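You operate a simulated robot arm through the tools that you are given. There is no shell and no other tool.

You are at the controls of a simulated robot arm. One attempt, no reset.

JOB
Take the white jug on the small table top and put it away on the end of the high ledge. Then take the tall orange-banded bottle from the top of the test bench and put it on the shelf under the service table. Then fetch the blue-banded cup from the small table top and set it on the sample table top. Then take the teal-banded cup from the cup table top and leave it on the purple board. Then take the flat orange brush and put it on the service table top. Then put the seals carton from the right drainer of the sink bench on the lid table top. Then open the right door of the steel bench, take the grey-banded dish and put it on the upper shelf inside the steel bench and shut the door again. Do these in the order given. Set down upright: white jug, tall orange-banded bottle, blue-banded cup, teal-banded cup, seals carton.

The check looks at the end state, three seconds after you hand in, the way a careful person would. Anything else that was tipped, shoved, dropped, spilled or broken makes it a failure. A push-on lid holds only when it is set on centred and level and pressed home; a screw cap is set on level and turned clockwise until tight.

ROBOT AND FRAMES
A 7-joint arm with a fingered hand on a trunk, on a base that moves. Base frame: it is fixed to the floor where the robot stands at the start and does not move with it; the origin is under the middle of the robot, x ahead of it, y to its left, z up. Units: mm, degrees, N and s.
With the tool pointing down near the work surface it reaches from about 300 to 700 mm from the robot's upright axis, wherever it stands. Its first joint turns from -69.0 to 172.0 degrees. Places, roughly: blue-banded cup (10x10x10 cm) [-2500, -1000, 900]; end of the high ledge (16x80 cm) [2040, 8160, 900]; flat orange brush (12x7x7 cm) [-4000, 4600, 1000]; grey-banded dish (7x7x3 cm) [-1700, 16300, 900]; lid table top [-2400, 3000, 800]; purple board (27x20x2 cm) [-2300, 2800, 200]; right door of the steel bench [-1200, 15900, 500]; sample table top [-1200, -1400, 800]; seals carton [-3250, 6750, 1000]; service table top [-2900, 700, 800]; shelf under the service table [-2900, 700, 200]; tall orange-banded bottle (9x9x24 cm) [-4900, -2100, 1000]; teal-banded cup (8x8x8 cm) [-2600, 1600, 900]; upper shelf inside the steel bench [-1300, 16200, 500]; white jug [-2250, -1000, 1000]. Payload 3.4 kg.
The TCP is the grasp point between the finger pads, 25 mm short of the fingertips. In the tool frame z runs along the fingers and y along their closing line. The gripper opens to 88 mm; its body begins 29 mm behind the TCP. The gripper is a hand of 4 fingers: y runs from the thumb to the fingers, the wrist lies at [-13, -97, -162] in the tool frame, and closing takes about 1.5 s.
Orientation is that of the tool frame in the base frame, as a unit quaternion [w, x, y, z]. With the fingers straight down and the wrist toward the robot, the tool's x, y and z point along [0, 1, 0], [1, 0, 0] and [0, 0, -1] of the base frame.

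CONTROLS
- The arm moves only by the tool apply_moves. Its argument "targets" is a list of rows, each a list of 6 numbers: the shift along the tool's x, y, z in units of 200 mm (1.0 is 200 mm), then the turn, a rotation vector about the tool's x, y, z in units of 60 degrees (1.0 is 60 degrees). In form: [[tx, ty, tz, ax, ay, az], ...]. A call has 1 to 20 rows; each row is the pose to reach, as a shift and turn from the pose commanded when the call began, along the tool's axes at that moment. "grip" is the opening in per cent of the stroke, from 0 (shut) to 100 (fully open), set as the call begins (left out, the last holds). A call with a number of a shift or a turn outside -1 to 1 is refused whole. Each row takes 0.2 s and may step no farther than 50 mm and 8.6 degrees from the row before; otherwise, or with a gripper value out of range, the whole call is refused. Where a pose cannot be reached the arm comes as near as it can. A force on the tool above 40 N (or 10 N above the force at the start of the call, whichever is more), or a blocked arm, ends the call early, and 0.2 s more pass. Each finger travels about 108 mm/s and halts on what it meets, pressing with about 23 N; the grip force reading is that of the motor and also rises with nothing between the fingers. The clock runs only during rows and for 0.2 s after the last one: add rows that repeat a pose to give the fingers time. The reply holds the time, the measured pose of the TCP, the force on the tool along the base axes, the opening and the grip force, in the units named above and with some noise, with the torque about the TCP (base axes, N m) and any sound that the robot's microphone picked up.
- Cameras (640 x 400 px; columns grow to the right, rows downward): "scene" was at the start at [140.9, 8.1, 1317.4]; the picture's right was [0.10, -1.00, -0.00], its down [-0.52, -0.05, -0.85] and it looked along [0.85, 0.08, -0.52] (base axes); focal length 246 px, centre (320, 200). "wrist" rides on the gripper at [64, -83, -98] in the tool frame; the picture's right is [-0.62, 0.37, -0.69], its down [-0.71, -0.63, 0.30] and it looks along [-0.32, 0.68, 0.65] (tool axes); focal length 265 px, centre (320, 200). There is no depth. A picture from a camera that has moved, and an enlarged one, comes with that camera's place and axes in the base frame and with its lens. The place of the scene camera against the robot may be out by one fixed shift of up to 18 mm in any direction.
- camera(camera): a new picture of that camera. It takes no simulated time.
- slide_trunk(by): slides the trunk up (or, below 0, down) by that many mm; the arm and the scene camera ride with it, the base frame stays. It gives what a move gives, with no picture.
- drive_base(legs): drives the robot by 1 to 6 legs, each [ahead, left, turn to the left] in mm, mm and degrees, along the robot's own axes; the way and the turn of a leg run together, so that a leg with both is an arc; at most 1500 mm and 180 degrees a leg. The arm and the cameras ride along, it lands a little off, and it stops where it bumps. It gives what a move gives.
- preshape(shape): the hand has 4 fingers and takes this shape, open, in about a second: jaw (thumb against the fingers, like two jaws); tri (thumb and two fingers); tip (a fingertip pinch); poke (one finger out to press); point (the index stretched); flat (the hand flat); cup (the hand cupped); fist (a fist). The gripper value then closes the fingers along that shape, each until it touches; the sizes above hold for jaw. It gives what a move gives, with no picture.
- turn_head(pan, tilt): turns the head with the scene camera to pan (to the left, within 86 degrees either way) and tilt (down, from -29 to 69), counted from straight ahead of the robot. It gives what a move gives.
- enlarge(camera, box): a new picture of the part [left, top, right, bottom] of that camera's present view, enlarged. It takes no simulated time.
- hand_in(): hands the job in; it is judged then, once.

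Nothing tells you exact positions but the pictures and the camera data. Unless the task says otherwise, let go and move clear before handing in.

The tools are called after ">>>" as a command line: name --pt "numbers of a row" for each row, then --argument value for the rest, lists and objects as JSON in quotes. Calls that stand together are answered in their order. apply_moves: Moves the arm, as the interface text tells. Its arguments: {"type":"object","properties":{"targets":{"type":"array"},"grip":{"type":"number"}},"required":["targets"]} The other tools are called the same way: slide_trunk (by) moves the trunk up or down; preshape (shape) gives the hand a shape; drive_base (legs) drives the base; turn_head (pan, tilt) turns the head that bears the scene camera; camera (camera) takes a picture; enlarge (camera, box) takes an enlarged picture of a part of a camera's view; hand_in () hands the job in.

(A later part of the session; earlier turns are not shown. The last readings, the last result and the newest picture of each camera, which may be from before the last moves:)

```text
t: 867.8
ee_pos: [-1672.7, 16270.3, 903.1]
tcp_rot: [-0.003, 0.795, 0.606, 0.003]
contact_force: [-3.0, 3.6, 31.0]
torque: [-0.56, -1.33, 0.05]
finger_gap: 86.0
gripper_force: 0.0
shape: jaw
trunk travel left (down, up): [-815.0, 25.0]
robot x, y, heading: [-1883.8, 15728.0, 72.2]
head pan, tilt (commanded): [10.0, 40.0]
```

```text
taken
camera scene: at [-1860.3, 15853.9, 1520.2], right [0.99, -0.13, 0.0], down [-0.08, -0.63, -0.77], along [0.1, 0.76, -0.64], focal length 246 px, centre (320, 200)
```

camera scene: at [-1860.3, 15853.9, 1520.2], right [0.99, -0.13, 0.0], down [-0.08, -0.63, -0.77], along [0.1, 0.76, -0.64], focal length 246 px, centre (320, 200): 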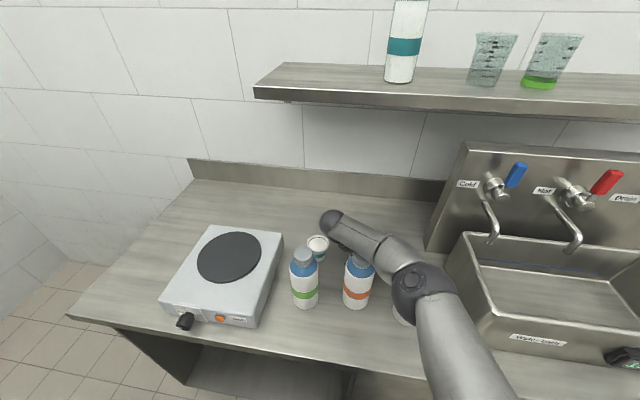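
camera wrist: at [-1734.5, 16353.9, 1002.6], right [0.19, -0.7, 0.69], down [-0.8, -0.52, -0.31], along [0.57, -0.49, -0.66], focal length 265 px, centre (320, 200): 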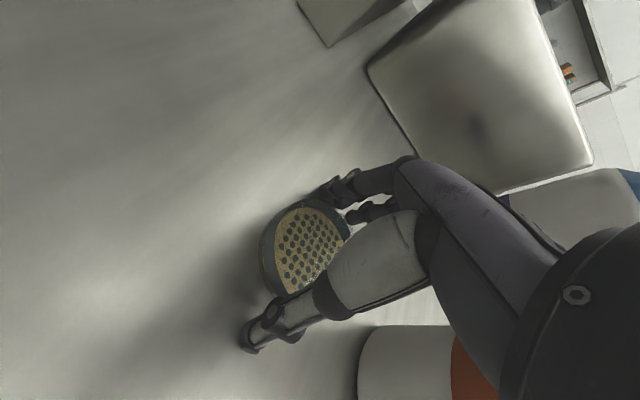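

The fingertips touched the bench (top ≈878); the dish is between thumb and fingers. I raise 4 mm and close gently.

>>> apply_moves --pt "0 0 -0.04 0 0 0" --pt "0 0 -0.055 0 0 0" --pt "0 0 -0.055 0 0 0"

>>> camera --camera "wrist"

```text
t: 868.6
ee_pos: [-1670.6, 16270.3, 908.0]
tcp_rot: [-0.001, 0.795, 0.606, -0.004]
contact_force: [-0.4, -0.4, -0.9]
torque: [0.02, -0.03, -0.01]
finger_gap: 87.7
gripper_force: 0.1
shape: jaw
trunk travel left (down, up): [-815.0, 25.0]
robot x, y, heading: [-1884.1, 15729.1, 72.5]
head pan, tilt (commanded): [10.0, 40.0]
```

```text
taken
camera wrist: at [-1732.4, 16355.5, 1006.4], right [0.2, -0.69, 0.69], down [-0.8, -0.52, -0.3], along [0.57, -0.5, -0.66], focal length 265 px, centre (320, 200)
```

wrist: 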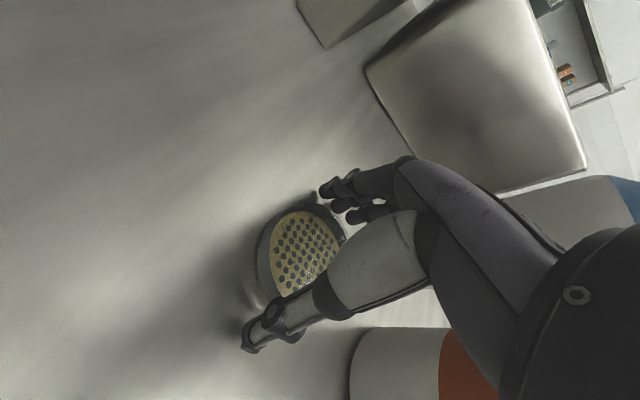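

>>> apply_moves --pt "0 -0.03 0 0 0 0" --pt "0.025 -0.03 0 0 0 0" --pt "0.05 -0.03 0 0 0 0" --pt "0.05 -0.03 0 0 0 0"

>>> apply_moves --pt "0 0 0 0 0 0" --pt "0 0 0 0 0 0" --pt "0 0 0 0 0 0" --pt "0 0 0 0 0 0" --pt "0 0 0 0 0 0" --pt "0 0 0 0 0 0" --grip 0

>>> camera --camera "wrist"

```text
t: 869.6
ee_pos: [-1673.4, 16283.5, 908.3]
tcp_rot: [-0.003, 0.796, 0.605, -0.002]
contact_force: [0.1, 0.7, -0.7]
torque: [0.0, -0.01, 0.02]
finger_gap: 88.0
gripper_force: 0.0
shape: jaw
trunk travel left (down, up): [-815.0, 25.0]
robot x, y, heading: [-1884.4, 15728.7, 72.3]
head pan, tilt (commanded): [10.0, 40.0]
```

```text
t: 871.0
ee_pos: [-1673.7, 16282.9, 908.6]
tcp_rot: [-0.002, 0.795, 0.606, -0.002]
contact_force: [0.3, -0.3, -1.1]
torque: [0.03, 0.01, 0.01]
finger_gap: 43.8
gripper_force: 22.7
shape: jaw
trunk travel left (down, up): [-815.0, 25.0]
robot x, y, heading: [-1885.9, 15725.5, 72.1]
head pan, tilt (commanded): [10.0, 40.0]
```

```text
taken
camera wrist: at [-1734.9, 16367.8, 1007.9], right [0.19, -0.7, 0.69], down [-0.8, -0.52, -0.3], along [0.57, -0.49, -0.66], focal length 265 px, centre (320, 200)
```

wrist: 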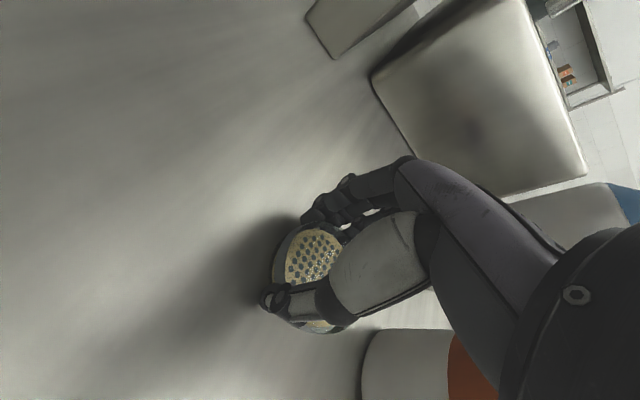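

Gripped. Test-lift a little.

>>> apply_moves --pt "0 0 -0.05 0 0 0" --pt "0 0 -0.1 0 0 0" --pt "0 0 -0.2 0 0 0" --pt "0 0 -0.2 0 0 0"

>>> camera --camera "wrist"

>>> enlarge --camera "wrist" --box '[220, 160, 420, 360]'

```text
t: 872.0
ee_pos: [-1674.0, 16282.5, 947.4]
tcp_rot: [-0.001, 0.795, 0.606, -0.002]
contact_force: [0.0, -0.4, -0.1]
torque: [-0.04, 0.01, -0.01]
finger_gap: 43.8
gripper_force: 22.7
shape: jaw
trunk travel left (down, up): [-815.0, 25.0]
robot x, y, heading: [-1883.4, 15728.1, 72.4]
head pan, tilt (commanded): [10.0, 40.0]
```

```text
taken
camera wrist: at [-1735.2, 16367.4, 1046.4], right [0.19, -0.7, 0.69], down [-0.8, -0.52, -0.3], along [0.57, -0.49, -0.66], focal length 265 px, centre (320, 200)
```

wrist: 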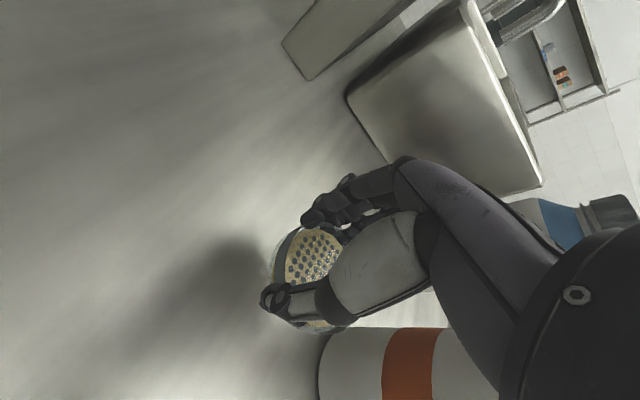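

```text
2.00 times, centred on (320, 260) of wrist
camera zoom: at [-1735.2, 16367.4, 1046.4], right [0.19, -0.7, 0.69], down [-0.8, -0.52, -0.3], along [0.57, -0.49, -0.66], focal length 531 px, centre (320, 80)
```

zoom: 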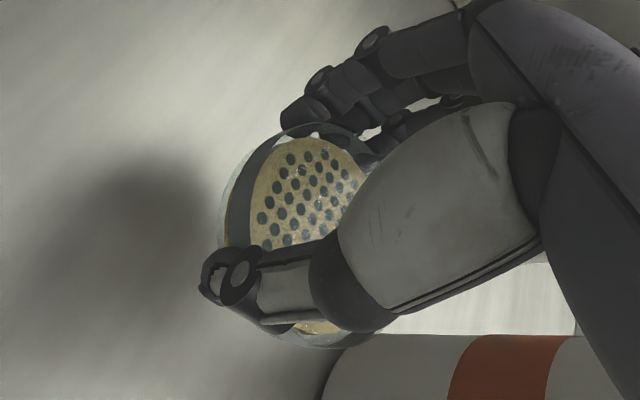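

The dish is held securely. I lift it straight up above the bottles, pull it back, and drive over to the open door.

>>> apply_moves --pt "0 0 -0.2 0 0 0" --pt "0 0 -0.4 0 0 0" --pt "0 0 -0.6 0 0 0" --pt "0 0 -0.8 0 0 0" --pt "0 0 -1.0 0 0 0"

>>> apply_moves --pt "-0.2 0 0 0 0 0" --pt "-0.4 0 0 0 0 0" --pt "-0.6 0 0 0 0 0" --pt "-0.75 0 0 0 0 0" --pt "-0.75 0 0 0 0 0"

>>> camera --camera "wrist"

>>> camera --camera "scene"

```text
t: 873.2
ee_pos: [-1678.4, 16283.8, 1147.7]
tcp_rot: [-0.002, 0.796, 0.605, -0.003]
contact_force: [0.0, -0.2, 0.0]
torque: [0.01, -0.01, -0.02]
finger_gap: 43.6
gripper_force: 22.8
shape: jaw
trunk travel left (down, up): [-815.0, 25.0]
robot x, y, heading: [-1883.6, 15728.0, 72.3]
head pan, tilt (commanded): [10.0, 40.0]
```

```text
t: 874.4
ee_pos: [-1713.2, 16140.9, 1146.0]
tcp_rot: [-0.003, 0.795, 0.606, -0.002]
contact_force: [-0.1, -0.4, -0.2]
torque: [-0.01, -0.01, -0.01]
finger_gap: 43.5
gripper_force: 23.0
shape: jaw
trunk travel left (down, up): [-815.0, 25.0]
robot x, y, heading: [-1885.7, 15729.2, 72.4]
head pan, tilt (commanded): [10.0, 40.0]
```

```text
taken
camera wrist: at [-1774.6, 16225.0, 1245.7], right [0.19, -0.7, 0.69], down [-0.8, -0.52, -0.3], along [0.57, -0.49, -0.66], focal length 265 px, centre (320, 200)
```

wrist: 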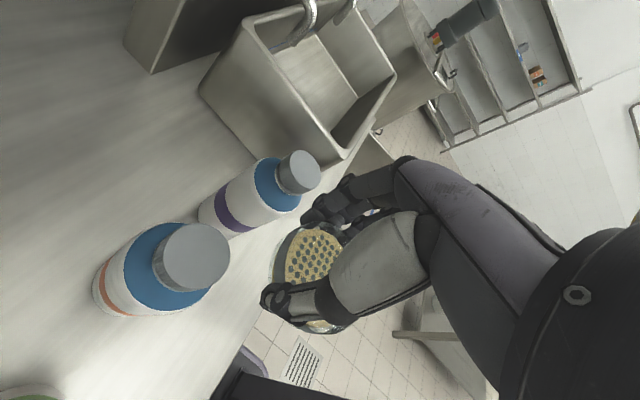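

```text
taken
camera scene: at [-1856.5, 15859.3, 1519.1], right [0.99, -0.13, 0.0], down [-0.09, -0.64, -0.77], along [0.1, 0.76, -0.64], focal length 246 px, centre (320, 200)
```

scene: 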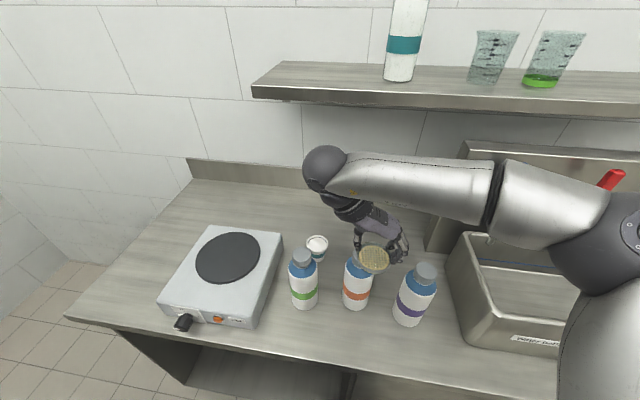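

The dish is level in the hand. I back away from the bench and move right until I'm in front of the open compartment.

>>> drive_base --legs '[[-330, 0, 0], [0, -572, 0]]'

>>> turn_head --pan 0 --tilt 45

>>> camera --camera "scene"

>>> camera --camera "wrist"

```text
t: 879.4
ee_pos: [-1255.0, 15657.1, 1145.4]
tcp_rot: [-0.002, 0.798, 0.603, -0.003]
contact_force: [-0.1, -0.3, 0.3]
torque: [0.0, -0.01, 0.01]
finger_gap: 43.7
gripper_force: 23.1
shape: jaw
trunk travel left (down, up): [-815.0, 25.0]
robot x, y, heading: [-1431.5, 15246.5, 72.1]
head pan, tilt (commanded): [10.0, 40.0]
```

```text
t: 880.1
ee_pos: [-1255.3, 15656.0, 1145.6]
tcp_rot: [-0.002, 0.798, 0.603, -0.002]
contact_force: [0.0, -0.2, -0.1]
torque: [0.01, -0.02, -0.01]
finger_gap: 43.4
gripper_force: 23.1
shape: jaw
trunk travel left (down, up): [-815.0, 25.0]
robot x, y, heading: [-1427.3, 15251.6, 71.8]
head pan, tilt (commanded): [0.0, 45.0]
```

```text
taken
camera scene: at [-1386.9, 15370.1, 1511.9], right [0.95, -0.31, 0.0], down [-0.22, -0.67, -0.71], along [0.22, 0.67, -0.71], focal length 246 px, centre (320, 200)
```

scene: 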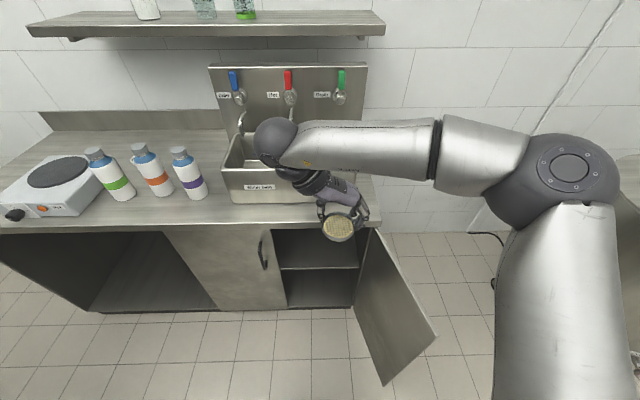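

```text
taken
camera wrist: at [-1315.7, 15742.6, 1245.9], right [0.19, -0.7, 0.69], down [-0.8, -0.52, -0.3], along [0.57, -0.5, -0.66], focal length 265 px, centre (320, 200)
```

wrist: 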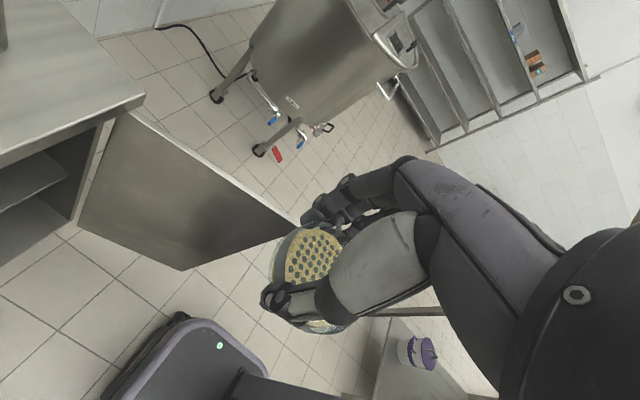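

I extend the arm (which brings the elbow away from the open door), then lower the trunk in front of the compartment.

>>> drive_base --legs '[[-70, 0, 0]]'

>>> apply_moves --pt "0.18 0 0 0 0 0" --pt "0.36 0 0 0 0 0" --pt "0.54 0 0 0 0 0" --pt "0.68 0 0 0 0 0" --pt "0.68 0 0 0 0 0"

>>> slide_trunk --by -350

>>> camera --camera "scene"

>>> camera --camera "wrist"

```text
t: 881.1
ee_pos: [-1277.5, 15591.2, 1147.7]
tcp_rot: [-0.001, 0.797, 0.604, -0.002]
contact_force: [0.2, 0.4, -1.2]
torque: [0.03, 0.01, 0.0]
finger_gap: 43.6
gripper_force: 23.2
shape: jaw
trunk travel left (down, up): [-815.0, 25.0]
robot x, y, heading: [-1454.4, 15182.0, 71.7]
head pan, tilt (commanded): [0.0, 45.0]
```

```text
t: 882.3
ee_pos: [-1240.8, 15722.5, 1146.0]
tcp_rot: [-0.001, 0.797, 0.604, -0.003]
contact_force: [1.0, 0.5, -0.1]
torque: [0.0, -0.03, 0.02]
finger_gap: 43.5
gripper_force: 23.3
shape: jaw
trunk travel left (down, up): [-815.0, 25.0]
robot x, y, heading: [-1447.1, 15181.7, 71.8]
head pan, tilt (commanded): [0.0, 45.0]
```

```text
t: 885.8
ee_pos: [-1241.9, 15722.5, 797.0]
tcp_rot: [-0.002, 0.798, 0.603, -0.003]
contact_force: [0.4, -0.5, 0.3]
torque: [-0.01, -0.03, 0.01]
finger_gap: 43.4
gripper_force: 23.4
shape: jaw
trunk travel left (down, up): [-465.0, 375.0]
robot x, y, heading: [-1449.3, 15180.4, 71.8]
head pan, tilt (commanded): [0.0, 45.0]
```

```text
taken
camera scene: at [-1408.7, 15303.7, 1161.9], right [0.95, -0.31, 0.0], down [-0.22, -0.67, -0.71], along [0.22, 0.67, -0.71], focal length 246 px, centre (320, 200)
```

scene: 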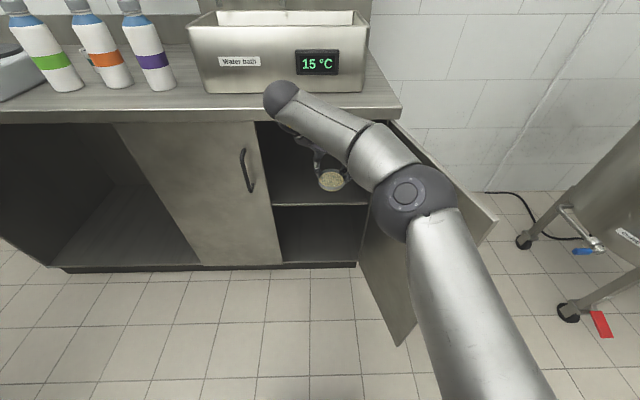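

```text
taken
camera wrist: at [-1303.5, 15807.3, 896.9], right [0.19, -0.7, 0.69], down [-0.8, -0.52, -0.3], along [0.57, -0.5, -0.66], focal length 265 px, centre (320, 200)
```

wrist: 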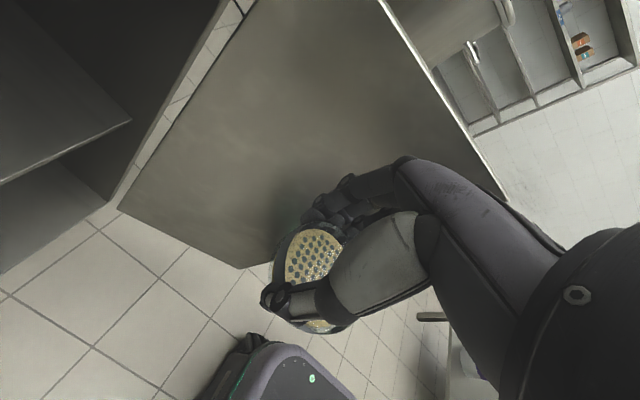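

Elbow is well clear of the door. Lowering to shelf height.

>>> slide_trunk --by -240

>>> turn_head --pan 0 --tilt 30

>>> camera --camera "scene"

>>> camera --camera "wrist"

```text
t: 888.2
ee_pos: [-1241.4, 15722.3, 556.5]
tcp_rot: [-0.001, 0.797, 0.603, -0.003]
contact_force: [0.0, -0.3, -0.7]
torque: [-0.01, -0.02, 0.05]
finger_gap: 43.2
gripper_force: 23.5
shape: jaw
trunk travel left (down, up): [-225.0, 615.0]
robot x, y, heading: [-1450.9, 15177.1, 71.7]
head pan, tilt (commanded): [0.0, 45.0]
```

```text
t: 889.0
ee_pos: [-1243.0, 15722.5, 557.3]
tcp_rot: [-0.002, 0.798, 0.603, -0.002]
contact_force: [-0.6, 0.0, -0.7]
torque: [0.03, -0.02, -0.01]
finger_gap: 43.3
gripper_force: 22.9
shape: jaw
trunk travel left (down, up): [-225.0, 615.0]
robot x, y, heading: [-1449.1, 15181.6, 71.9]
head pan, tilt (commanded): [0.0, 30.0]
```

```text
taken
camera scene: at [-1405.9, 15312.3, 944.4], right [0.95, -0.31, 0.0], down [-0.16, -0.48, -0.87], along [0.27, 0.82, -0.5], focal length 246 px, centre (320, 200)
```

scene: 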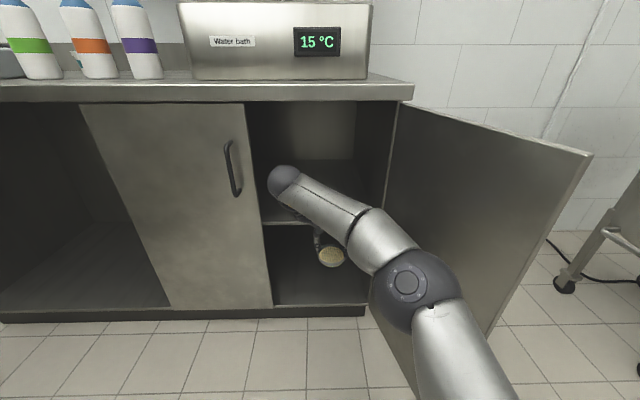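

```text
taken
camera wrist: at [-1303.5, 15807.3, 656.8], right [0.19, -0.7, 0.69], down [-0.8, -0.52, -0.3], along [0.57, -0.5, -0.66], focal length 265 px, centre (320, 200)
```

wrist: 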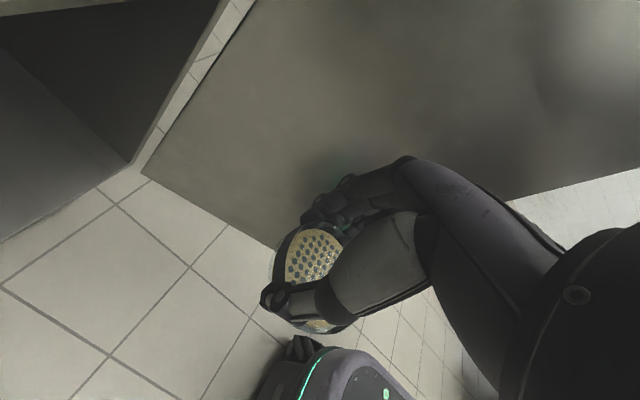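

>>> enlarge --camera "wrist" --box '[0, 0, 260, 260]'

>>> enlarge --camera "scene" --box '[220, 90, 420, 330]'

```text
1.54 times, centred on (130, 130) of wrist
camera zoom: at [-1303.5, 15807.3, 656.8], right [0.19, -0.7, 0.69], down [-0.8, -0.52, -0.3], along [0.57, -0.5, -0.66], focal length 408 px, centre (612, 308)
```

zoom: 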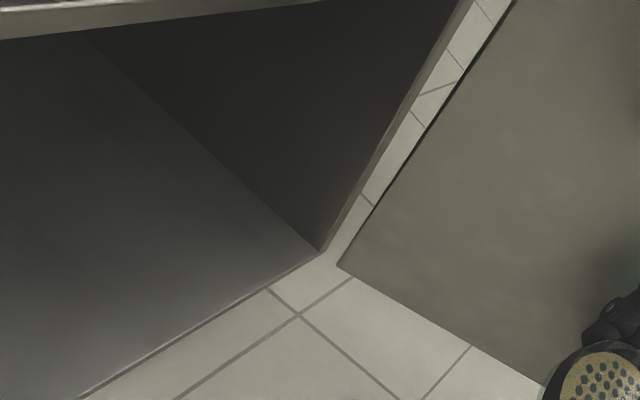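

```text
1.67 times, centred on (320, 210) of scene
camera zoom: at [-1405.9, 15312.3, 944.4], right [0.95, -0.31, 0.0], down [-0.16, -0.48, -0.87], along [0.27, 0.82, -0.5], focal length 410 px, centre (320, 183)
```

zoom: 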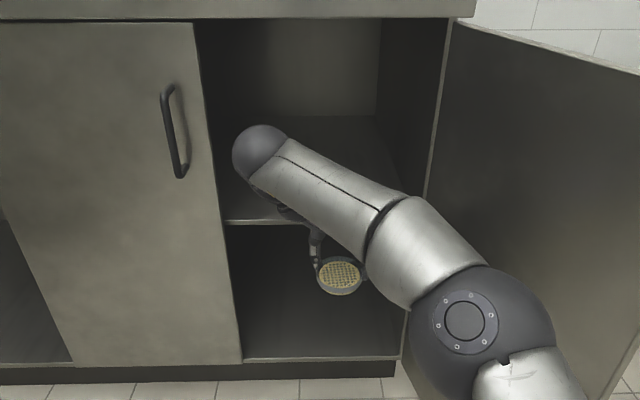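

By triangulating three views, the upper shelf's front edge is at ~47 mm inside the front and z≈473. The dish is at a safe height; I drive forward into the compartment in two steps.

>>> drive_base --legs '[[150, 0, 0]]'

>>> camera --camera "scene"

>>> camera --camera "wrist"

```text
t: 890.4
ee_pos: [-1195.5, 15864.6, 557.1]
tcp_rot: [-0.002, 0.798, 0.602, -0.002]
contact_force: [-0.2, 0.6, -0.2]
torque: [0.01, -0.01, -0.02]
finger_gap: 43.2
gripper_force: 23.3
shape: jaw
trunk travel left (down, up): [-225.0, 615.0]
robot x, y, heading: [-1403.9, 15319.2, 71.7]
head pan, tilt (commanded): [0.0, 30.0]
```

```text
taken
camera scene: at [-1359.0, 15454.8, 944.5], right [0.95, -0.31, 0.0], down [-0.16, -0.48, -0.87], along [0.27, 0.82, -0.5], focal length 246 px, centre (320, 200)
```

scene: 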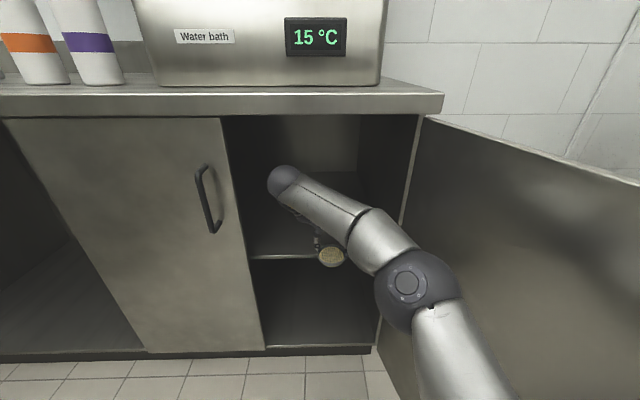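

```text
taken
camera wrist: at [-1255.9, 15949.6, 656.8], right [0.19, -0.7, 0.69], down [-0.8, -0.51, -0.3], along [0.56, -0.5, -0.66], focal length 265 px, centre (320, 200)
```

wrist: 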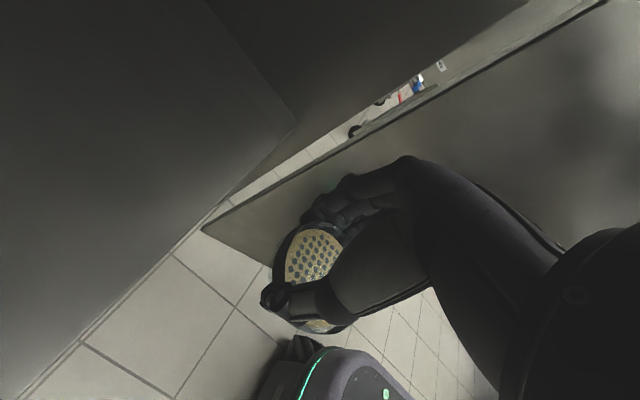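

>>> drive_base --legs '[[145, 0, 0]]'

>>> camera --camera "scene"

>>> camera --camera "wrist"

```text
t: 891.7
ee_pos: [-1148.2, 15999.7, 557.7]
tcp_rot: [-0.002, 0.799, 0.601, -0.002]
contact_force: [0.1, 0.8, 0.2]
torque: [0.0, 0.03, 0.0]
finger_gap: 43.2
gripper_force: 23.1
shape: jaw
trunk travel left (down, up): [-225.0, 615.0]
robot x, y, heading: [-1361.3, 15456.1, 71.5]
head pan, tilt (commanded): [0.0, 30.0]
```

```text
taken
camera scene: at [-1313.7, 15590.5, 944.5], right [0.95, -0.32, 0.0], down [-0.16, -0.47, -0.87], along [0.27, 0.82, -0.5], focal length 246 px, centre (320, 200)
```

scene: 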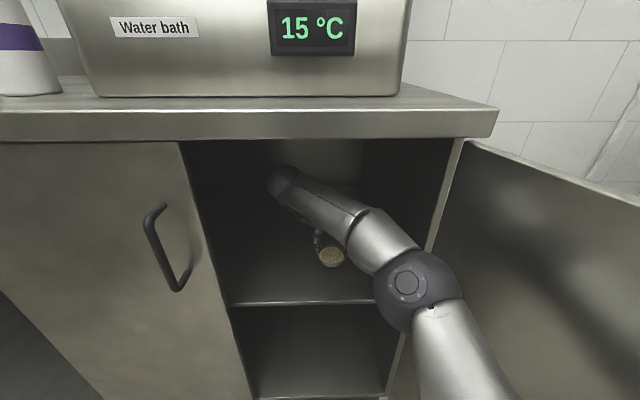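

```text
taken
camera wrist: at [-1209.0, 16085.0, 656.9], right [0.19, -0.7, 0.69], down [-0.8, -0.51, -0.3], along [0.56, -0.5, -0.66], focal length 265 px, centre (320, 200)
```

wrist: 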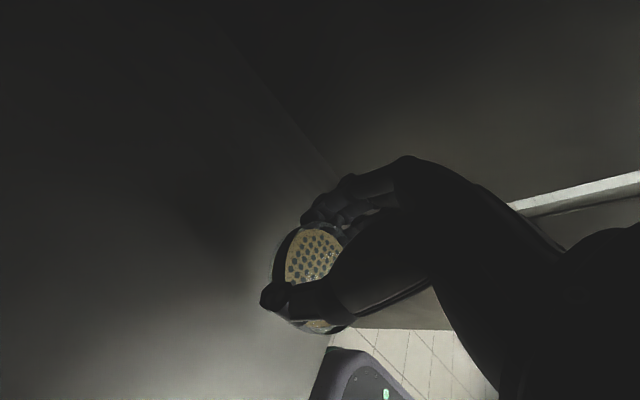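

The dish is over the upper shelf. Lowering gently.

>>> apply_moves --pt "0 0 0.1 0 0 0" --pt "0 0 0.19 0 0 0" --pt "0 0 0.19 0 0 0"

>>> apply_moves --pt "0 0 0.02 0 0 0" --pt "0 0 0.03 0 0 0" --pt "0 0 0.03 0 0 0"

>>> enlarge --camera "scene" --box '[240, 150, 440, 330]'

```text
t: 892.5
ee_pos: [-1148.7, 16000.9, 519.2]
tcp_rot: [-0.001, 0.799, 0.601, -0.002]
contact_force: [-1.3, 0.1, -0.1]
torque: [0.01, 0.0, 0.02]
finger_gap: 43.4
gripper_force: 22.7
shape: jaw
trunk travel left (down, up): [-225.0, 615.0]
robot x, y, heading: [-1359.1, 15457.5, 71.5]
head pan, tilt (commanded): [0.0, 30.0]
```

```text
t: 893.3
ee_pos: [-1149.2, 16000.4, 514.2]
tcp_rot: [-0.002, 0.799, 0.602, -0.003]
contact_force: [-0.1, 0.6, -1.2]
torque: [-0.02, 0.01, 0.02]
finger_gap: 43.3
gripper_force: 23.0
shape: jaw
trunk travel left (down, up): [-225.0, 615.0]
robot x, y, heading: [-1359.6, 15458.0, 71.6]
head pan, tilt (commanded): [0.0, 30.0]
```

```text
2.22 times, centred on (340, 240) of scene
camera zoom: at [-1313.7, 15590.6, 944.5], right [0.95, -0.32, 0.0], down [-0.16, -0.47, -0.87], along [0.27, 0.82, -0.5], focal length 547 px, centre (276, 111)
```

zoom: 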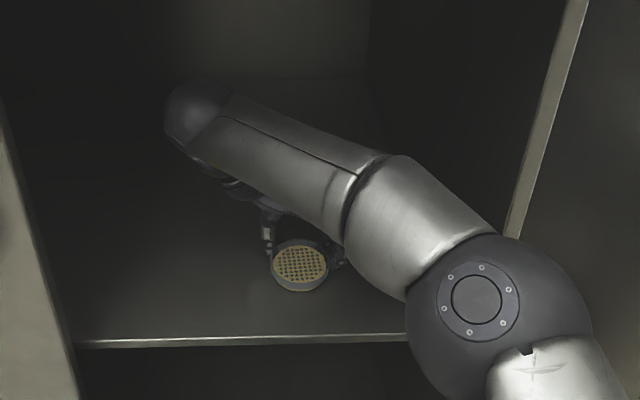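

>>> apply_moves --pt "0 0 0.02 0 0 0" --pt "0 0 0.03 0 0 0" --pt "0 0 0.03 0 0 0"

>>> apply_moves --pt "0 0 0.015 0 0 0" --pt "0 0 0.025 0 0 0" --pt "0 0 0.025 0 0 0"

>>> apply_moves --pt "0 0 0.015 0 0 0" --pt "0 0 0.02 0 0 0" --pt "0 0 0.02 0 0 0"

```text
t: 894.1
ee_pos: [-1149.8, 15999.5, 508.4]
tcp_rot: [-0.002, 0.799, 0.601, -0.001]
contact_force: [0.4, 2.0, 11.9]
torque: [0.0, -0.01, 0.01]
finger_gap: 43.1
gripper_force: 23.1
shape: jaw
trunk travel left (down, up): [-225.0, 615.0]
robot x, y, heading: [-1358.4, 15457.5, 71.6]
head pan, tilt (commanded): [0.0, 30.0]
```

```text
t: 894.9
ee_pos: [-1147.2, 15998.8, 507.5]
tcp_rot: [-0.005, 0.799, 0.601, 0.001]
contact_force: [3.0, 8.2, 32.3]
torque: [0.14, -0.09, 0.08]
finger_gap: 43.6
gripper_force: 23.2
shape: jaw
trunk travel left (down, up): [-225.0, 615.0]
robot x, y, heading: [-1357.2, 15460.6, 71.7]
head pan, tilt (commanded): [0.0, 30.0]
```

```text
t: 895.4
ee_pos: [-1147.2, 16000.1, 507.7]
tcp_rot: [-0.006, 0.8, 0.6, 0.004]
contact_force: [-1.9, -0.2, 20.5]
torque: [-0.04, 0.06, -0.05]
finger_gap: 43.7
gripper_force: 23.1
shape: jaw
trunk travel left (down, up): [-225.0, 615.0]
robot x, y, heading: [-1358.6, 15456.9, 71.4]
head pan, tilt (commanded): [0.0, 30.0]
stopped in row 2: the force on the tool passed its limit at 44 N (the readings are from after the stop); the commanded pose is now the measured one
```

The dish is on the shelf. I ease up, open, and lift the hand off.

>>> apply_moves --pt "0 0 -0.01 0 0 0" --pt "0 0 -0.012 0 0 0"

>>> apply_moves --pt "0 0 0 0 0 0" --pt "0 0 0 0 0 0" --pt "0 0 0 0 0 0" --pt "0 0 0 0 0 0" --pt "0 0 0 0 0 0" --pt "0 0 0 0 0 0" --grip 100

>>> apply_moves --pt "0 0 -0.05 0 0 0" --pt "0 0 -0.15 0 0 0" --pt "0 0 -0.25 0 0 0" --pt "0 0 -0.3 0 0 0" --pt "0 0 -0.3 0 0 0"

>>> enlarge --camera "scene" --box '[240, 150, 440, 330]'

>>> camera --camera "wrist"

```text
t: 896.0
ee_pos: [-1148.5, 15999.5, 507.8]
tcp_rot: [-0.004, 0.8, 0.6, 0.003]
contact_force: [-0.3, 0.4, 15.7]
torque: [-0.01, 0.05, 0.0]
finger_gap: 43.5
gripper_force: 23.0
shape: jaw
trunk travel left (down, up): [-225.0, 615.0]
robot x, y, heading: [-1359.2, 15455.6, 71.5]
head pan, tilt (commanded): [0.0, 30.0]
```

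```text
t: 897.4
ee_pos: [-1147.6, 15999.6, 506.4]
tcp_rot: [-0.004, 0.8, 0.6, 0.002]
contact_force: [-3.9, -0.1, 11.7]
torque: [-0.26, -0.43, -0.07]
finger_gap: 85.3
gripper_force: 0.0
shape: jaw
trunk travel left (down, up): [-225.0, 615.0]
robot x, y, heading: [-1358.1, 15455.7, 71.7]
head pan, tilt (commanded): [0.0, 30.0]
```

```text
t: 898.6
ee_pos: [-1144.1, 16000.8, 565.8]
tcp_rot: [-0.003, 0.8, 0.6, 0.001]
contact_force: [-0.5, -0.4, -0.1]
torque: [0.02, 0.03, -0.02]
finger_gap: 87.8
gripper_force: 0.1
shape: jaw
trunk travel left (down, up): [-225.0, 615.0]
robot x, y, heading: [-1358.8, 15459.1, 71.8]
head pan, tilt (commanded): [0.0, 30.0]
```

```text
2.22 times, centred on (340, 240) of scene
camera zoom: at [-1313.7, 15590.5, 944.5], right [0.95, -0.32, 0.0], down [-0.16, -0.47, -0.87], along [0.27, 0.82, -0.5], focal length 547 px, centre (276, 111)
```

zoom: 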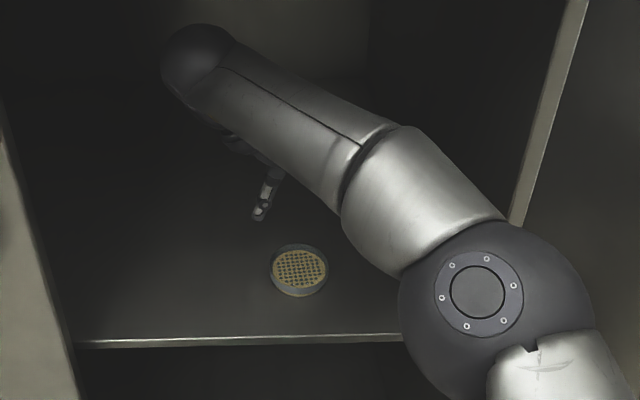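

```text
taken
camera wrist: at [-1206.0, 16084.6, 666.5], right [0.18, -0.7, 0.69], down [-0.81, -0.51, -0.31], along [0.56, -0.5, -0.66], focal length 265 px, centre (320, 200)
```

wrist: 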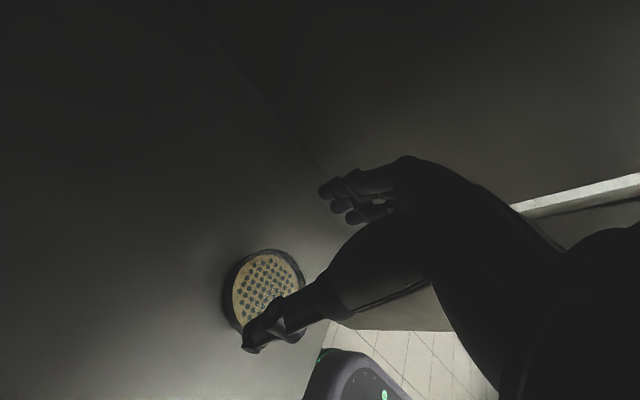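

The dish sits flat on the upper shelf. I back the hand out of the compartment.

>>> drive_base --legs '[[-350, 0, 0]]'

>>> turn_head --pan 0 --tilt 30

>>> camera --camera "scene"

```text
t: 900.8
ee_pos: [-1251.7, 15674.9, 566.5]
tcp_rot: [-0.003, 0.801, 0.599, 0.0]
contact_force: [0.1, 0.2, -0.6]
torque: [-0.02, -0.01, -0.03]
finger_gap: 87.5
gripper_force: 0.1
shape: jaw
trunk travel left (down, up): [-225.0, 615.0]
robot x, y, heading: [-1466.7, 15134.7, 71.5]
head pan, tilt (commanded): [0.0, 30.0]
```

```text
t: 901.4
ee_pos: [-1253.9, 15674.2, 565.9]
tcp_rot: [-0.003, 0.8, 0.6, 0.0]
contact_force: [0.2, 0.4, 0.7]
torque: [0.03, 0.01, -0.05]
finger_gap: 87.6
gripper_force: 0.1
shape: jaw
trunk travel left (down, up): [-225.0, 615.0]
robot x, y, heading: [-1466.5, 15136.9, 71.3]
head pan, tilt (commanded): [0.0, 30.0]
```

```text
taken
camera scene: at [-1421.7, 15265.6, 944.5], right [0.95, -0.32, 0.0], down [-0.16, -0.47, -0.87], along [0.27, 0.82, -0.5], focal length 246 px, centre (320, 200)
```

scene: 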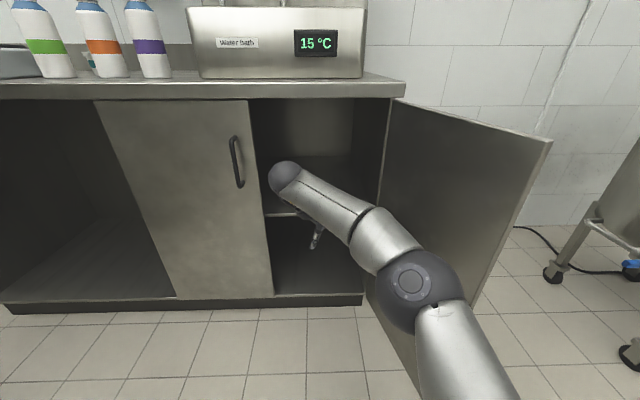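

Now I bring the hand back to its default orientation, then horizontal with the fingers' side to the left, for pushing the door shut.

>>> drive_base --legs '[[-200, 0, 0]]'

>>> apply_moves --pt "0 0 0 0 0 -0.13" --pt "0 0 0 0 0 -0.26" --pt "0 0 0 0 0 -0.39" --pt "0 0 0 0 0 -0.52" --pt "0 0 0 0 0 -0.65" --pt "0 0 0 0 0 -0.75"

>>> apply_moves --pt "0 0 0 0 0 -0.13" --pt "0 0 0 0 0 -0.26" --pt "0 0 0 0 0 -0.39" --pt "0 0 0 0 0 -0.52" --pt "0 0 0 0 0 -0.65" --pt "0 0 0 0 0 -0.73" --pt "0 0 0 0 0 -0.73"

>>> apply_moves --pt "0 0 0 -0.0722 -0.0722 -0.0722" --pt "0 0 0 -0.1443 -0.1443 -0.1443" --pt "0 0 0 -0.2165 -0.2165 -0.2165" --pt "0 0 0 -0.2887 -0.2887 -0.2887" --pt "0 0 0 -0.3608 -0.3608 -0.3608" --pt "0 0 0 -0.433 -0.433 -0.433" --pt "0 0 0 -0.5052 -0.5052 -0.5052" --pt "0 0 0 -0.5774 -0.5774 -0.5774"

>>> apply_moves --pt "0 0 0 -0.0722 -0.0722 -0.0722" --pt "0 0 0 -0.1443 -0.1443 -0.1443" --pt "0 0 0 -0.2165 -0.2165 -0.2165" --pt "0 0 0 -0.2887 -0.2887 -0.2887" --pt "0 0 0 -0.3608 -0.3608 -0.3608" --pt "0 0 0 -0.433 -0.433 -0.433" --pt "0 0 0 -0.5052 -0.5052 -0.5052" --pt "0 0 0 -0.5774 -0.5774 -0.5774" --pt "0 0 0 -0.5774 -0.5774 -0.5774"

>>> camera --camera "scene"

```text
t: 903.1
ee_pos: [-1320.6, 15479.7, 566.6]
tcp_rot: [-0.003, 0.798, 0.602, 0.001]
contact_force: [-0.2, 0.4, -0.3]
torque: [0.02, 0.01, 0.0]
finger_gap: 87.5
gripper_force: 0.1
shape: jaw
trunk travel left (down, up): [-225.0, 615.0]
robot x, y, heading: [-1530.7, 14936.3, 72.0]
head pan, tilt (commanded): [0.0, 30.0]
```

```text
t: 904.5
ee_pos: [-1320.2, 15479.2, 565.7]
tcp_rot: [-0.002, 0.506, 0.862, 0.002]
contact_force: [-1.0, 0.5, 0.5]
torque: [-0.02, 0.0, -0.01]
finger_gap: 87.3
gripper_force: 0.1
shape: jaw
trunk travel left (down, up): [-225.0, 615.0]
robot x, y, heading: [-1532.7, 14939.3, 72.0]
head pan, tilt (commanded): [0.0, 30.0]
```

```text
t: 906.1
ee_pos: [-1320.9, 15480.3, 565.2]
tcp_rot: [-0.002, 0.148, 0.989, 0.003]
contact_force: [-0.2, -0.1, 0.2]
torque: [0.0, -0.01, -0.01]
finger_gap: 87.7
gripper_force: 0.2
shape: jaw
trunk travel left (down, up): [-225.0, 615.0]
robot x, y, heading: [-1537.0, 14936.7, 72.1]
head pan, tilt (commanded): [0.0, 30.0]
```

```text
t: 907.9
ee_pos: [-1320.2, 15480.1, 566.4]
tcp_rot: [0.328, -0.157, 0.899, 0.246]
contact_force: [-0.2, 0.1, 0.0]
torque: [-0.02, 0.0, -0.02]
finger_gap: 87.4
gripper_force: 0.0
shape: jaw
trunk travel left (down, up): [-225.0, 615.0]
robot x, y, heading: [-1532.0, 14939.0, 72.1]
head pan, tilt (commanded): [0.0, 30.0]
```

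```text
t: 909.9
ee_pos: [-1319.7, 15480.7, 566.2]
tcp_rot: [0.57, -0.417, 0.568, 0.423]
contact_force: [-0.2, 0.4, 0.1]
torque: [0.0, -0.01, 0.0]
finger_gap: 87.9
gripper_force: 0.0
shape: jaw
trunk travel left (down, up): [-225.0, 615.0]
robot x, y, heading: [-1534.1, 14935.0, 72.1]
head pan, tilt (commanded): [0.0, 30.0]
```

```text
taken
camera scene: at [-1487.1, 15069.8, 944.5], right [0.95, -0.31, 0.0], down [-0.16, -0.48, -0.87], along [0.27, 0.82, -0.5], focal length 246 px, centre (320, 200)
```

scene: 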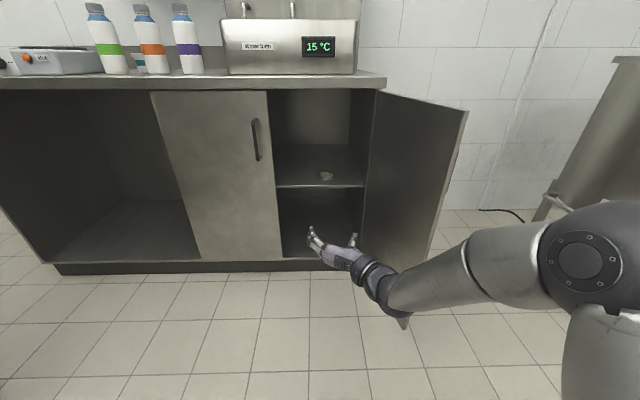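

The dish is visible on the upper shelf. I go around the open door's edge to its outer side.

>>> drive_base --legs '[[-60, 0, 0], [0, -390, 0], [165, 0, 0]]'

>>> camera --camera "scene"

>>> camera --camera "wrist"

```text
t: 913.9
ee_pos: [-933.3, 15462.4, 566.6]
tcp_rot: [0.568, -0.419, 0.568, 0.423]
contact_force: [0.3, -0.3, -0.2]
torque: [0.02, -0.03, 0.01]
finger_gap: 87.4
gripper_force: 0.0
shape: jaw
trunk travel left (down, up): [-225.0, 615.0]
robot x, y, heading: [-1143.4, 14918.4, 72.2]
head pan, tilt (commanded): [0.0, 30.0]
```

```text
taken
camera scene: at [-1096.7, 15051.6, 944.5], right [0.95, -0.31, 0.0], down [-0.15, -0.48, -0.87], along [0.26, 0.82, -0.5], focal length 246 px, centre (320, 200)
```

scene: 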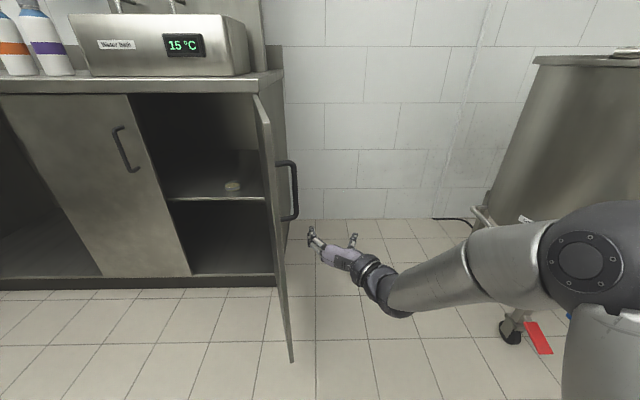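

```text
taken
camera wrist: at [-880.6, 15345.5, 501.7], right [-0.55, -0.56, 0.62], down [0.69, 0.1, 0.71], along [-0.46, 0.82, 0.33], focal length 265 px, centre (320, 200)
```

wrist: 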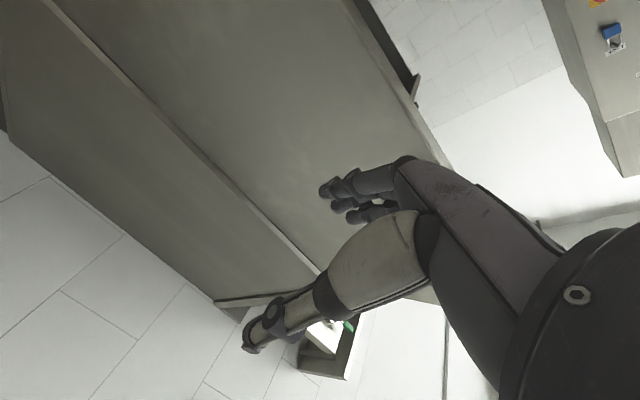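

I'm on the outer side of the door. Pushing it closed by moving left.

>>> drive_base --legs '[[0, 300, 0]]'

>>> camera --camera "scene"

```text
t: 915.9
ee_pos: [-1219.9, 15554.3, 566.7]
tcp_rot: [0.569, -0.419, 0.567, 0.424]
contact_force: [-0.6, 0.3, 0.7]
torque: [0.01, 0.02, 0.01]
finger_gap: 87.5
gripper_force: 0.0
shape: jaw
trunk travel left (down, up): [-225.0, 615.0]
robot x, y, heading: [-1429.4, 15007.8, 72.2]
head pan, tilt (commanded): [0.0, 30.0]
```

```text
taken
camera scene: at [-1383.9, 15143.8, 944.5], right [0.95, -0.31, 0.0], down [-0.15, -0.48, -0.87], along [0.26, 0.82, -0.5], focal length 246 px, centre (320, 200)
```

scene: 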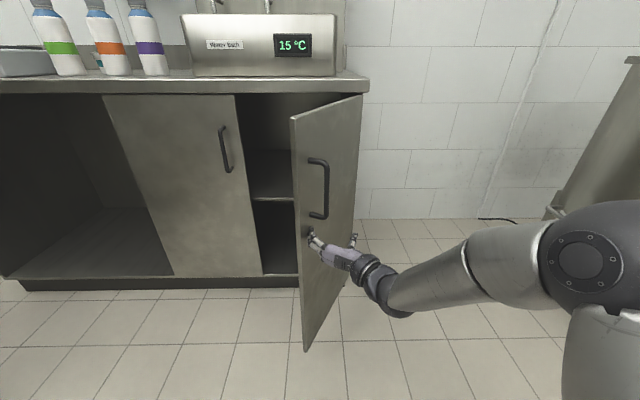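

>>> slide_trunk --by -45

>>> drive_base --legs '[[60, 110, 0], [40, 45, 0]]'

>>> camera --camera "scene"

```text
t: 916.8
ee_pos: [-1220.8, 15555.4, 521.3]
tcp_rot: [0.568, -0.419, 0.567, 0.425]
contact_force: [-0.3, -1.3, 0.0]
torque: [-0.03, -0.04, 0.02]
finger_gap: 87.4
gripper_force: 0.1
shape: jaw
trunk travel left (down, up): [-180.0, 660.0]
robot x, y, heading: [-1427.9, 15010.9, 72.1]
head pan, tilt (commanded): [0.0, 30.0]
```

```text
t: 918.6
ee_pos: [-1333.1, 15697.4, 521.1]
tcp_rot: [0.569, -0.418, 0.568, 0.424]
contact_force: [-0.7, -0.5, 0.0]
torque: [0.01, -0.01, 0.0]
finger_gap: 87.6
gripper_force: 0.0
shape: jaw
trunk travel left (down, up): [-180.0, 660.0]
robot x, y, heading: [-1539.2, 15149.2, 72.4]
head pan, tilt (commanded): [0.0, 30.0]
```

```text
taken
camera scene: at [-1496.6, 15285.7, 899.5], right [0.95, -0.31, 0.0], down [-0.15, -0.48, -0.87], along [0.27, 0.82, -0.5], focal length 246 px, centre (320, 200)
```

scene: 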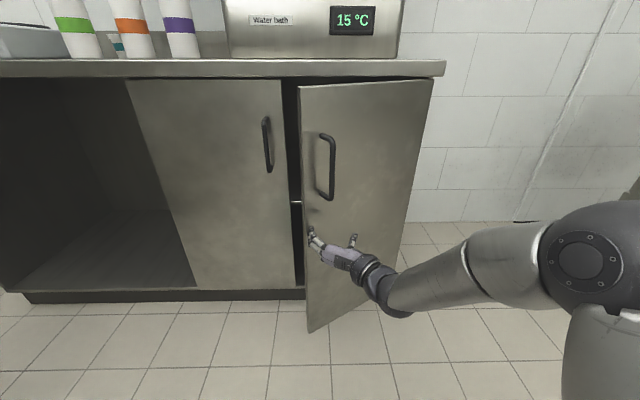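

Almost closed. I shift right a little, close the hand, and push the door's face forward until it shuts.

>>> drive_base --legs '[[-30, -70, 0]]'

>>> apply_moves --pt "0 0 0 0 0 0" --pt "0 0 0 0 0 0" --pt "0 0 0 0 0 0" --pt "0 0 0 0 0 0" --pt "0 0 0 0 0 0" --pt "0 0 0 0 0 0" --pt "0 0 0 0 0 0" --grip 0

>>> drive_base --legs '[[150, 0, 0]]'

>>> camera --camera "scene"

```text
t: 919.6
ee_pos: [-1276.1, 15646.6, 520.4]
tcp_rot: [0.568, -0.419, 0.567, 0.424]
contact_force: [-0.1, -0.1, 0.0]
torque: [-0.03, -0.01, -0.04]
finger_gap: 87.8
gripper_force: 0.0
shape: jaw
trunk travel left (down, up): [-180.0, 660.0]
robot x, y, heading: [-1485.0, 15102.8, 72.0]
head pan, tilt (commanded): [0.0, 30.0]
```

```text
t: 921.2
ee_pos: [-1277.5, 15647.1, 520.7]
tcp_rot: [0.568, -0.419, 0.568, 0.424]
contact_force: [0.6, -0.3, 0.0]
torque: [-0.03, 0.0, -0.02]
finger_gap: 0.0
gripper_force: 23.2
shape: jaw
trunk travel left (down, up): [-180.0, 660.0]
robot x, y, heading: [-1483.8, 15101.9, 72.0]
head pan, tilt (commanded): [0.0, 30.0]
```

```text
t: 922.6
ee_pos: [-1229.0, 15786.6, 521.2]
tcp_rot: [0.569, -0.419, 0.567, 0.424]
contact_force: [0.5, -1.3, 0.2]
torque: [-0.02, 0.02, 0.02]
finger_gap: 0.0
gripper_force: 23.0
shape: jaw
trunk travel left (down, up): [-180.0, 660.0]
robot x, y, heading: [-1440.7, 15243.2, 72.3]
head pan, tilt (commanded): [0.0, 30.0]
```

```text
taken
camera scene: at [-1394.9, 15376.4, 899.5], right [0.95, -0.31, 0.0], down [-0.15, -0.48, -0.87], along [0.27, 0.82, -0.5], focal length 246 px, centre (320, 200)
```

scene: 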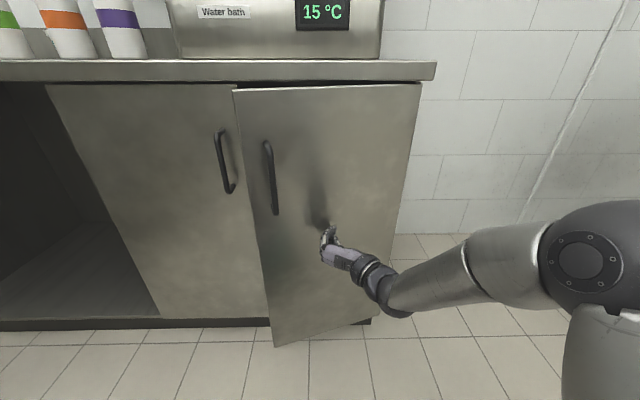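

Nearly shut (~10°). I push the last bit gently with the arm.

>>> apply_moves --pt "0 0 0.06 0 0 0" --pt "0 0 0.12 0 0 0" --pt "0 0 0.18 0 0 0" --pt "0 0 0.24 0 0 0" --pt "0 0 0.3 0 0 0" --pt "0 0 0.33 0 0 0"

>>> camera --camera "scene"

```text
t: 924.1
ee_pos: [-1213.4, 15848.1, 520.8]
tcp_rot: [0.567, -0.421, 0.567, 0.425]
contact_force: [-5.4, -16.8, 5.8]
torque: [0.17, -0.08, 0.03]
finger_gap: 0.0
gripper_force: 23.0
shape: jaw
trunk travel left (down, up): [-180.0, 660.0]
robot x, y, heading: [-1439.3, 15242.6, 72.0]
head pan, tilt (commanded): [0.0, 30.0]
stopped in row 6: the force on the tool passed its limit at 42 N (the readings are from after the stop); the commanded pose is now the measured one
```

```text
taken
camera scene: at [-1395.5, 15373.4, 900.0], right [0.95, -0.31, 0.0], down [-0.15, -0.47, -0.87], along [0.27, 0.82, -0.5], focal length 246 px, centre (320, 200)
```

scene: 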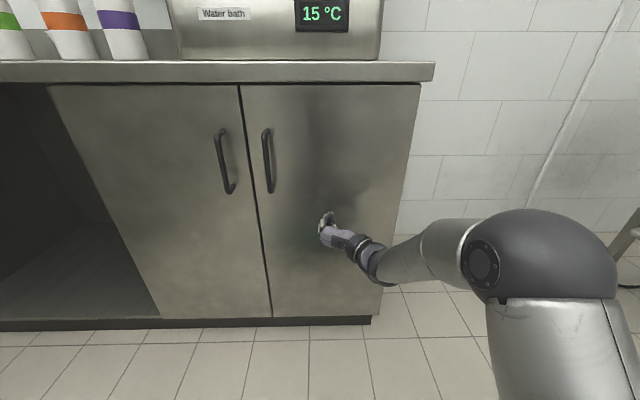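

The door is shut. I withdraw the hand and check that it stays closed.

>>> apply_moves --pt "0 0 -0.1 0 0 0" --pt "0 0 -0.3 0 0 0" --pt "0 0 -0.5 0 0 0"

>>> drive_base --legs '[[-250, 0, 0]]'

>>> camera --camera "scene"

>>> enlarge --camera "scene" --box '[180, 60, 440, 330]'

```text
t: 924.9
ee_pos: [-1239.5, 15753.3, 516.2]
tcp_rot: [0.567, -0.421, 0.568, 0.423]
contact_force: [-0.8, 0.2, 0.5]
torque: [0.0, 0.05, 0.02]
finger_gap: 0.0
gripper_force: 23.4
shape: jaw
trunk travel left (down, up): [-180.0, 660.0]
robot x, y, heading: [-1443.5, 15243.1, 72.2]
head pan, tilt (commanded): [0.0, 30.0]
```

```text
t: 926.7
ee_pos: [-1317.3, 15517.6, 517.5]
tcp_rot: [0.565, -0.422, 0.567, 0.424]
contact_force: [-0.4, 0.1, -0.2]
torque: [0.05, -0.01, 0.03]
finger_gap: 0.1
gripper_force: 22.5
shape: jaw
trunk travel left (down, up): [-180.0, 660.0]
robot x, y, heading: [-1519.4, 15007.0, 72.0]
head pan, tilt (commanded): [0.0, 30.0]
```

```text
taken
camera scene: at [-1471.8, 15139.3, 899.5], right [0.95, -0.31, 0.0], down [-0.15, -0.48, -0.87], along [0.27, 0.82, -0.5], focal length 246 px, centre (320, 200)
```

scene: 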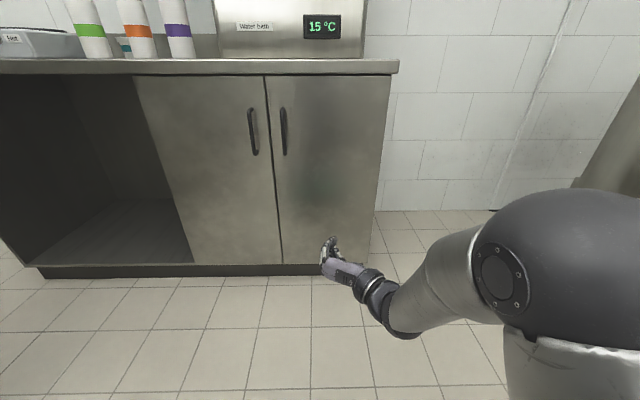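

```text
1.48 times, centred on (310, 195) of scene
camera zoom: at [-1471.8, 15139.3, 899.5], right [0.95, -0.31, 0.0], down [-0.15, -0.48, -0.87], along [0.27, 0.82, -0.5], focal length 365 px, centre (335, 207)
```

zoom: 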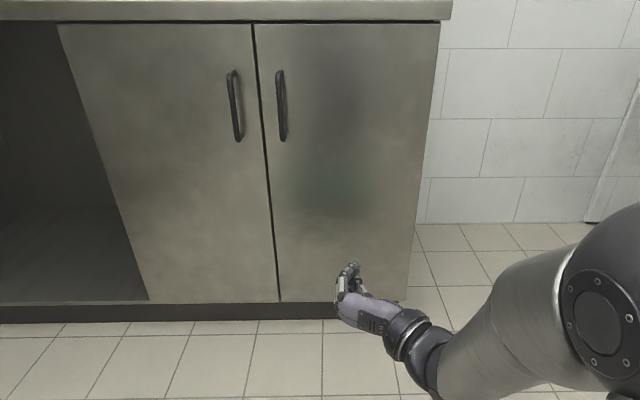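

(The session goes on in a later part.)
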